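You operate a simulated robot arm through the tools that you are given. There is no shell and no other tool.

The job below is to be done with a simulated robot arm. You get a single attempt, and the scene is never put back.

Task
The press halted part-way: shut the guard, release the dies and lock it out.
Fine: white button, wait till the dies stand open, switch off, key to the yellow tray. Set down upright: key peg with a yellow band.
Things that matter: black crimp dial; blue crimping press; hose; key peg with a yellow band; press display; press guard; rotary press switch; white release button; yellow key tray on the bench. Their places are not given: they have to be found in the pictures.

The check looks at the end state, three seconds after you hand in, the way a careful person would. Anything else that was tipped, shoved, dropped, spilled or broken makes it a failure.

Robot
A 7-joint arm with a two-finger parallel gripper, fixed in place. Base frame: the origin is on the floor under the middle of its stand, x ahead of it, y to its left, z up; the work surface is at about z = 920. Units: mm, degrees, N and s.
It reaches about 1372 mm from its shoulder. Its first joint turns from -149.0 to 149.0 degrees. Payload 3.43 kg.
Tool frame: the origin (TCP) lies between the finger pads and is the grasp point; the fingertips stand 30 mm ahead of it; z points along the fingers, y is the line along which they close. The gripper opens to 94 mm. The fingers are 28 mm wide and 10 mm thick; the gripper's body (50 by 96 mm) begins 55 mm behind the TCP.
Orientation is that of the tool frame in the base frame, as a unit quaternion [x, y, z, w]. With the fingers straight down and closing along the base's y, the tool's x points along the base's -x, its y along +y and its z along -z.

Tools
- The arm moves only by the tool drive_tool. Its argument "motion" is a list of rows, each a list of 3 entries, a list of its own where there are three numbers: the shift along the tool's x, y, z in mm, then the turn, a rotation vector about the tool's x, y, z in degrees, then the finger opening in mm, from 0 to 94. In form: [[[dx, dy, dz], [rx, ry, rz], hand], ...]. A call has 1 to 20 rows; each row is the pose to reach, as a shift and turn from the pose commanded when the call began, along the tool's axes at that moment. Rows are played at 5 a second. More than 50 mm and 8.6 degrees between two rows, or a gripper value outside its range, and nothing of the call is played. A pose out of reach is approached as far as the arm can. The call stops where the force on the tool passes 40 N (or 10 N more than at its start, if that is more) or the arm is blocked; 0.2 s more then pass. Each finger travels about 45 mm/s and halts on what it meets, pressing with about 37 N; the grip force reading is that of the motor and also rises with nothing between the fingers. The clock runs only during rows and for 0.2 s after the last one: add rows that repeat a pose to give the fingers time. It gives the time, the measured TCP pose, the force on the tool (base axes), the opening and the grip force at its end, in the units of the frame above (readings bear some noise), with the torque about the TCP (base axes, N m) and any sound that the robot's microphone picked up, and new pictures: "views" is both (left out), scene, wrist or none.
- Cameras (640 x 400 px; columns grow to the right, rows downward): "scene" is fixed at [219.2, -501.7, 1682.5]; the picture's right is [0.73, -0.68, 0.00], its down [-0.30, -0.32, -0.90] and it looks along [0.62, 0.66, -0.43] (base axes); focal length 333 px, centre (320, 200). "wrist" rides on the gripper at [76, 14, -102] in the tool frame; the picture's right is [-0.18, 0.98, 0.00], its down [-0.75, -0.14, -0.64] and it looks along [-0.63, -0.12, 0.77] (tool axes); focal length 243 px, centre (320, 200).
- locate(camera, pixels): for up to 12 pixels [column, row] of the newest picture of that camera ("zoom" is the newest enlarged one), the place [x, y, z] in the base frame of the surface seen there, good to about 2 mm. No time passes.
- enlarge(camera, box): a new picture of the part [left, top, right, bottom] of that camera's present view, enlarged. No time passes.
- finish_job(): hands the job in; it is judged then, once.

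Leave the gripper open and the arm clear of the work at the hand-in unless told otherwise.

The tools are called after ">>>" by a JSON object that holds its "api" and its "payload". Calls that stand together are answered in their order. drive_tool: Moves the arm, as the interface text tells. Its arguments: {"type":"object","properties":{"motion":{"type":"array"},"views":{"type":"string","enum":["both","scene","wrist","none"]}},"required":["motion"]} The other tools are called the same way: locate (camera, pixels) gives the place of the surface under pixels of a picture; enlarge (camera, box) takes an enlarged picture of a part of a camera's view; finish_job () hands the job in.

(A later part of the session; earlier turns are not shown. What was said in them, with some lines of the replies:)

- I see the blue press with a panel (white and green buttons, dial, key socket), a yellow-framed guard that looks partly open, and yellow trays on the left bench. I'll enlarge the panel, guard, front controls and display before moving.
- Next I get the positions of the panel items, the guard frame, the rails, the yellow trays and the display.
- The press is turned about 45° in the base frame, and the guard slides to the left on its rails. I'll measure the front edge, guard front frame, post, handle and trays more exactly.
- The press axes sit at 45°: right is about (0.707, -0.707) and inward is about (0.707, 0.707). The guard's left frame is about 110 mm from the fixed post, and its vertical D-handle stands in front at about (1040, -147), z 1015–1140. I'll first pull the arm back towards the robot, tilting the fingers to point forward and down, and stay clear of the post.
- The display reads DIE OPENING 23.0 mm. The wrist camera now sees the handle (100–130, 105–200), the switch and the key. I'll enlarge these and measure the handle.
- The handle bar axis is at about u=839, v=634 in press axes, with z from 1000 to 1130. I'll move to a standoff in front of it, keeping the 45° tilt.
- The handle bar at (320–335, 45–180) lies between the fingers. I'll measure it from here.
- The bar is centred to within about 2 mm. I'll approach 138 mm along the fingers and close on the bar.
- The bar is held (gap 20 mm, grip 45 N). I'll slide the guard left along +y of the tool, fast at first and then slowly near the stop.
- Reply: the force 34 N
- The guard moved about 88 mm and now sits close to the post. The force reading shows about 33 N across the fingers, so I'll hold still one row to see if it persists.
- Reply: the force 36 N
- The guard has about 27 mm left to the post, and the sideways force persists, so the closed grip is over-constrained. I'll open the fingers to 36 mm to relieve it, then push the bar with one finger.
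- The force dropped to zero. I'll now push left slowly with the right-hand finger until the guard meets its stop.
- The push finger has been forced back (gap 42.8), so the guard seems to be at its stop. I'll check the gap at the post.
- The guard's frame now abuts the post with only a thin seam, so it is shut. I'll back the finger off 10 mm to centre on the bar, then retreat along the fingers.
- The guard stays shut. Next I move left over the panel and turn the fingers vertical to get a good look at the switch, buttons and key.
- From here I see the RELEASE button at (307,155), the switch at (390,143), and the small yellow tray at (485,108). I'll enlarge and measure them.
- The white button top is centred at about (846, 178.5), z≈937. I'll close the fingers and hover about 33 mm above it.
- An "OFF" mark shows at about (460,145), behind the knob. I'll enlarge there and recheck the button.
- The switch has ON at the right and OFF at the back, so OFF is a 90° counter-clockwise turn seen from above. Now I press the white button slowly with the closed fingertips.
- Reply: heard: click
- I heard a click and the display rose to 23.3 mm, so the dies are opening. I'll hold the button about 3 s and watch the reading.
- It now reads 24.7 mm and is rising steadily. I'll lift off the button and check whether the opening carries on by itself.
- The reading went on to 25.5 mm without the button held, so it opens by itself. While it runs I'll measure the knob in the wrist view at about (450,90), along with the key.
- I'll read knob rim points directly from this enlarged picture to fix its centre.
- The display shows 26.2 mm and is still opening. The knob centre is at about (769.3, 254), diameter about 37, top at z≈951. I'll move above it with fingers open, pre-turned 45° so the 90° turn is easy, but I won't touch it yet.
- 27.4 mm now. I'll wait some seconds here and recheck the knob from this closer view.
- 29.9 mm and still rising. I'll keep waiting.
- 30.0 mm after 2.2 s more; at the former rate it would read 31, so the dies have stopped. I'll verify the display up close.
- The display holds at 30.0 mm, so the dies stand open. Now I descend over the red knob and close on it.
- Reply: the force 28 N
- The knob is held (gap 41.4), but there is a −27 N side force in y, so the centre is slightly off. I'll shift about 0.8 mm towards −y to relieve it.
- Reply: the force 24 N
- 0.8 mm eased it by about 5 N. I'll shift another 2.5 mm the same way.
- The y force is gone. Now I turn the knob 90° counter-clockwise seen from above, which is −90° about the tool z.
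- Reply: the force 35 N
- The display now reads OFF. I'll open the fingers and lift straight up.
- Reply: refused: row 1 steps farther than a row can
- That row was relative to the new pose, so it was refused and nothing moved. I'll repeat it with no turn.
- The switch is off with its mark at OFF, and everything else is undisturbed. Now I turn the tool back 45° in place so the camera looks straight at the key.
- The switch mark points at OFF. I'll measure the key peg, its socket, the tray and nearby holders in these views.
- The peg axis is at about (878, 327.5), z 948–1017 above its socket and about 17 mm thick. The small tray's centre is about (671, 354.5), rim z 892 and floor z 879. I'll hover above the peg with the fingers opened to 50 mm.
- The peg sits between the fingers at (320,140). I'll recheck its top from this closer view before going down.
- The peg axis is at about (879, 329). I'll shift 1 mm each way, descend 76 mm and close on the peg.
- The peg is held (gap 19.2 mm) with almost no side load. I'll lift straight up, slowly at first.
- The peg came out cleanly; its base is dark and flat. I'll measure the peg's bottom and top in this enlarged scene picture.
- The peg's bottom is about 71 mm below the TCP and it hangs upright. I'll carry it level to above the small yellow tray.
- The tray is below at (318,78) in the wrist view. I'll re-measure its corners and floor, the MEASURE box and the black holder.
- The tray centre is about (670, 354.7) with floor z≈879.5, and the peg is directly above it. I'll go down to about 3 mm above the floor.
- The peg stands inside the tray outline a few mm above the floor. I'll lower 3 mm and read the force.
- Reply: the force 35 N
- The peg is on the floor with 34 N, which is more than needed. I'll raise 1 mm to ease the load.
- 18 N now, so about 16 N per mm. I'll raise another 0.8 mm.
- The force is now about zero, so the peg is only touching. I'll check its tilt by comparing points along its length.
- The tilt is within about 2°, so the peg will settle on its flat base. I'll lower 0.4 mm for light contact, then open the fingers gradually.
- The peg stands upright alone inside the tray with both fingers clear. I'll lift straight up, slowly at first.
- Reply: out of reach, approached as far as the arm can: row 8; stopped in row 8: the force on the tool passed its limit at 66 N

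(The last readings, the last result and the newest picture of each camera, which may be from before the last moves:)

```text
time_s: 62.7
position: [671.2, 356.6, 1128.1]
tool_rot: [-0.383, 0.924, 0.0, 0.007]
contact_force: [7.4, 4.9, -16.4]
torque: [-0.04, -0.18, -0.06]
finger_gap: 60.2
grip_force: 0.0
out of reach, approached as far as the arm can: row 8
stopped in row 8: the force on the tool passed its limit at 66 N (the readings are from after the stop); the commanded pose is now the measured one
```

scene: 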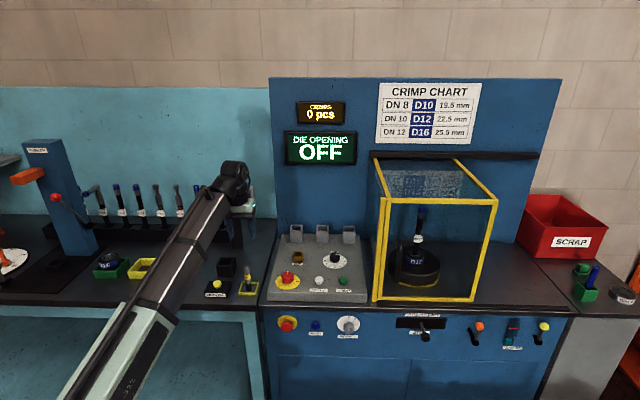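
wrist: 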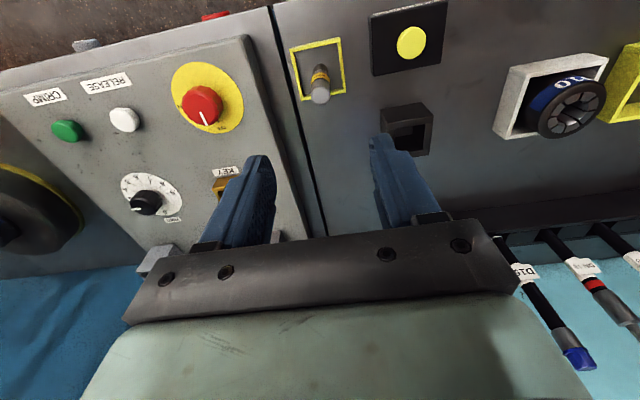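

The last lift row went out of the arm's reach near its own base and caused a jolt reading; the peg still looks upright in the tray at (250,285). I'll check that nothing is touched and read the force again.

>>> {"api": "drive_tool", "payload": {"motion": [[[0, 0, 0], [0, 0, 0], 60], [[0, 0, 0], [0, 0, 0], 60]], "views": "both"}}

>>> {"api": "enlarge", "payload": {"camera": "scene", "box": [180, 150, 300, 310]}}

>>> {"api": "enlarge", "payload": {"camera": "scene", "box": [40, 150, 260, 400]}}

```text
time_s: 63.3
position: [672.7, 354.7, 1127.1]
tool_rot: [-0.383, 0.924, 0.001, 0.007]
contact_force: [11.0, 6.5, -25.4]
torque: [0.21, -0.43, 0.02]
finger_gap: 59.9
grip_force: 0.0
```

scene: 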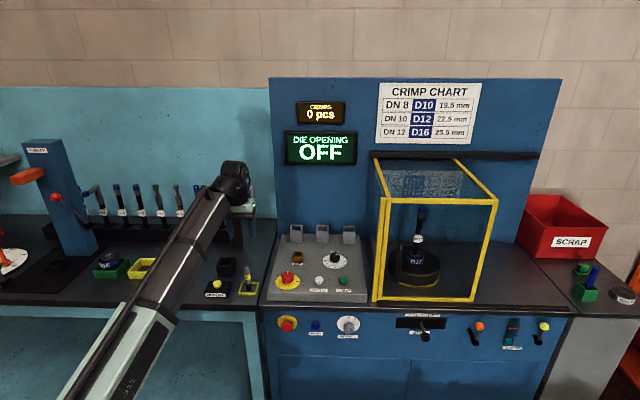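
wrist: 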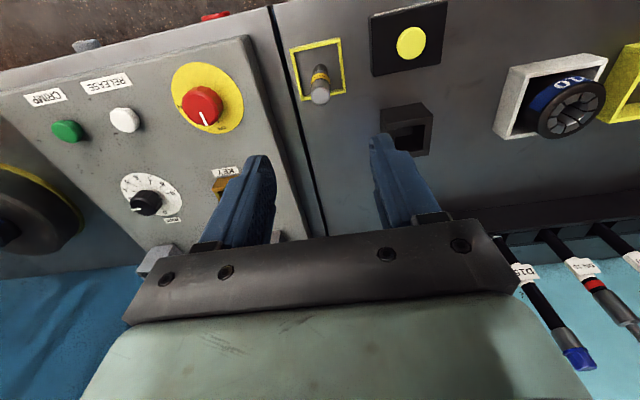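

```text
2.50 times, centred on (240, 230) of scene
```

zoom: 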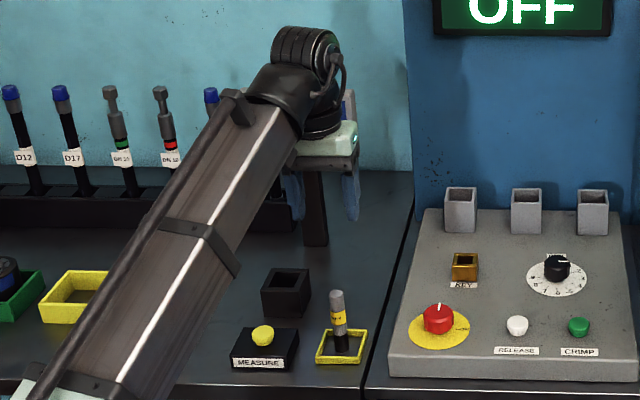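

```text
1.60 times, centred on (150, 275) of scene
```

zoom: 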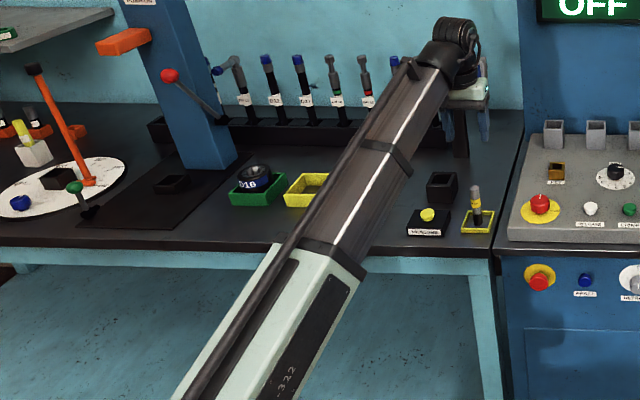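

A steady 28 N remains with nothing near the fingers; the camera side of the hand seems to press on the arm's own forearm when it folds this close in. The peg is upright in the tray. I'll go down 20 mm, where it was free before, and then move right over the panel.

>>> {"api": "drive_tool", "payload": {"motion": [[[0, 0, 7], [0, 0, 0], 60], [[0, 0, 14], [0, 0, 0], 60], [[0, 0, 20], [0, 0, 0], 60], [[0, 0, 20], [0, 0, 0], 60]], "views": "none"}}

```text
time_s: 64.3
position: [671.8, 354.1, 1108.4]
tool_rot: [-0.383, 0.924, 0.0, 0.006]
contact_force: [0.7, 0.5, -0.3]
torque: [0.0, 0.01, 0.03]
finger_gap: 60.0
grip_force: 0.0
```

The force is gone. I'll now move right and a little inward over the panel at this height, to poses I visited before.

>>> {"api": "drive_tool", "payload": {"motion": [[[0, -35, 0], [0, 0, 0], 60], [[0, -70, 0], [0, 0, 0], 60], [[0, -105, 0], [0, 0, 0], 60], [[0, -140, 0], [0, 0, 0], 60], [[0, -175, 0], [0, 0, 0], 60], [[0, -215, 0], [0, 0, 0], 60], [[0, -215, 0], [0, 0, 0], 60]], "views": "both"}}

>>> {"api": "enlarge", "payload": {"camera": "scene", "box": [190, 200, 380, 310]}}

```text
time_s: 65.9
position: [824.1, 202.7, 1110.3]
tool_rot: [-0.383, 0.924, 0.001, 0.007]
contact_force: [-0.3, -0.3, 0.5]
torque: [0.01, -0.02, 0.0]
finger_gap: 60.0
grip_force: 0.1
```

scene: 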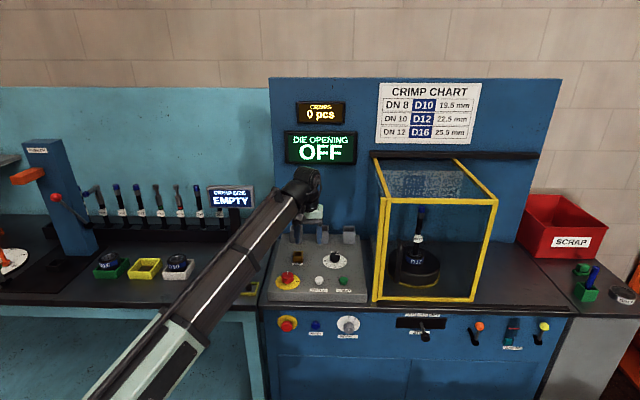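
wrist: 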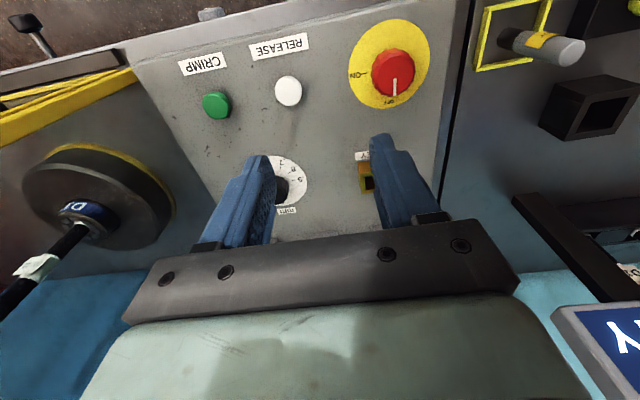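

```text
3.37 times, centred on (285, 255) of scene
```

zoom: 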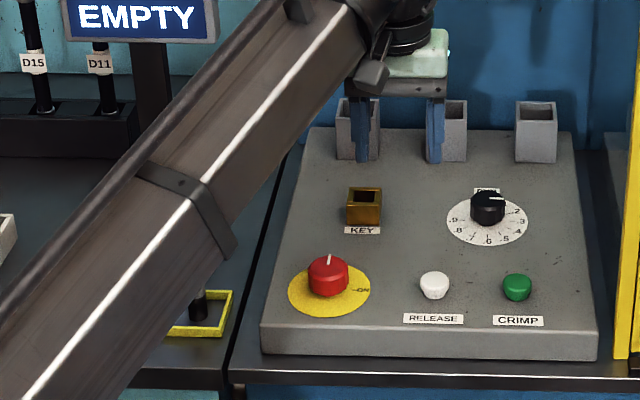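

The peg stands in the tray, the socket is empty, the switch is at OFF and the dial is unchanged. I'll retreat along the path I came by, to the free space in front of the guard.

>>> {"api": "drive_tool", "payload": {"motion": [[[44, 0, -8], [0, 0, 0], 60], [[88, 0, -17], [0, 0, 0], 60], [[102.2, -34.8, -23.2], [0, -5.6, 0], 60], [[116.5, -69.6, -29.5], [0, -11.2, 0], 60], [[130.7, -104.4, -35.7], [0, -16.9, 0], 60], [[145, -139.2, -42], [0, -22.5, 0], 60], [[159.2, -174, -48.2], [0, -28.1, 0], 60], [[173.5, -208.8, -54.5], [0, -33.7, 0], 60], [[187.7, -243.6, -60.7], [0, -39.4, 0], 60], [[202, -278.5, -67], [0, -45, 0], 60], [[202, -278.5, -67], [0, -45, 0], 60]], "views": "both"}}

>>> {"api": "enlarge", "payload": {"camera": "scene", "box": [190, 200, 380, 310]}}

>>> {"api": "enlarge", "payload": {"camera": "scene", "box": [360, 140, 520, 310]}}

```text
time_s: 68.3
position: [877.0, -137.5, 1173.5]
tool_rot: [-0.353, 0.85, 0.147, 0.361]
contact_force: [0.1, 1.1, -0.2]
torque: [-0.01, 0.0, 0.0]
finger_gap: 60.0
grip_force: 0.1
```

scene: 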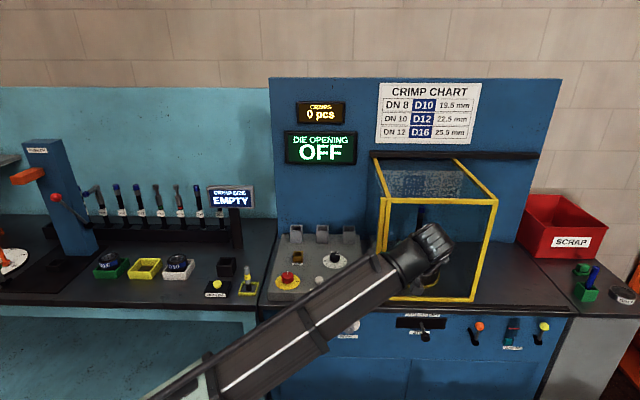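
wrist: 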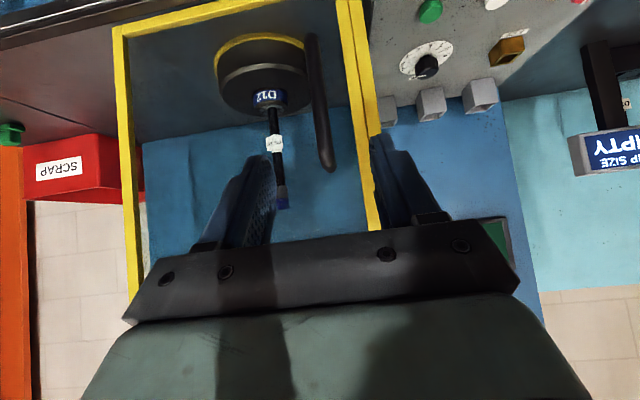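

```text
3.37 times, centred on (285, 255) of scene
```

zoom: 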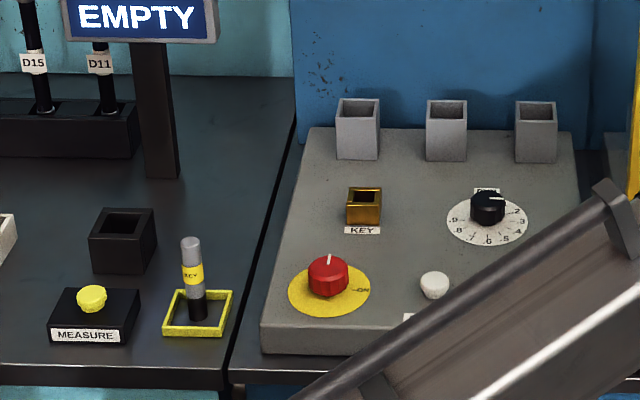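

```text
2.35 times, centred on (440, 225) of scene
```

zoom: 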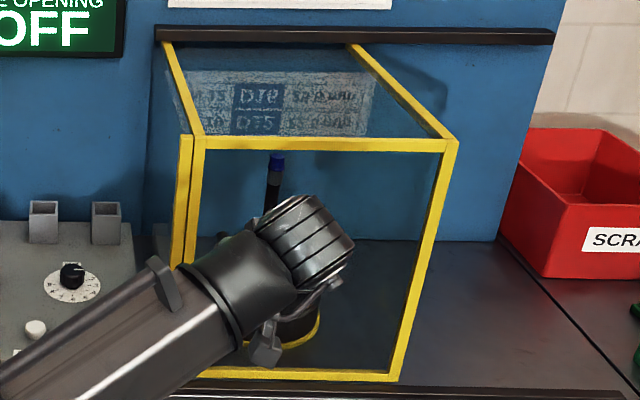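

Everything is in place: guard shut, display OFF, key upright in the small yellow tray. I'll take one last close look at the guard seam.

>>> {"api": "enlarge", "payload": {"camera": "wrist", "box": [320, 0, 400, 140]}}

>>> {"api": "locate", "payload": {"camera": "zoom", "pixels": [[290, 100], [330, 100], [300, 200], [345, 200], [312, 300]]}}

```text
2.86 times, centred on (360, 70) of wrist
```

zoom: 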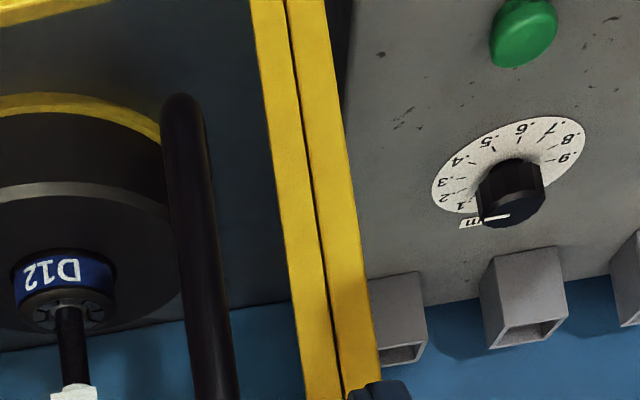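

```text
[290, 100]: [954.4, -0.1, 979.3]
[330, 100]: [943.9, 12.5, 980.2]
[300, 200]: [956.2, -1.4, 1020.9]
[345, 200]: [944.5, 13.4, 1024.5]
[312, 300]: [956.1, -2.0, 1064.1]
```

The guard frame rests against the post with only its seam line, exactly as it was when it met the hard stop. The switch is at OFF, the key stands upright in its tray, the gripper is open and the arm is clear, so I hand in.

>>> {"api": "finish_job", "payload": {}}

```text
The job is handed in.
```

The job is handed in, and the press is shut, released and locked out.

- **Guard:** I slid it left until it met the fixed post. Only the seam line shows between the two frames.
- **Dies:** I pressed the white RELEASE button, and the display rose from 23.0 to 30.0 mm. It held at 30.0 for at least another 1.4 s before I touched the switch.
- **Switch:** I turned the red knob 90° from ON to OFF, and the display now reads OFF.
- **Key:** The yellow-banded peg stands upright in the small yellow tray next to the press. I took that one as the key tray because the larger yellow tray sits in the row of die trays.

**Jolt on the way up:** after I let go of the key, the arm reached its limit while lifting and the force reading jumped to 66 N. It was probably the hand pressing on the arm's own forearm. Nothing was near the fingers, and the peg and the bench looked undisturbed afterwards.

The hose stayed in place, and I did not touch the crimp dial or the front-panel controls. The gripper is open (60 mm), and the arm is in the free space in front of the guard.
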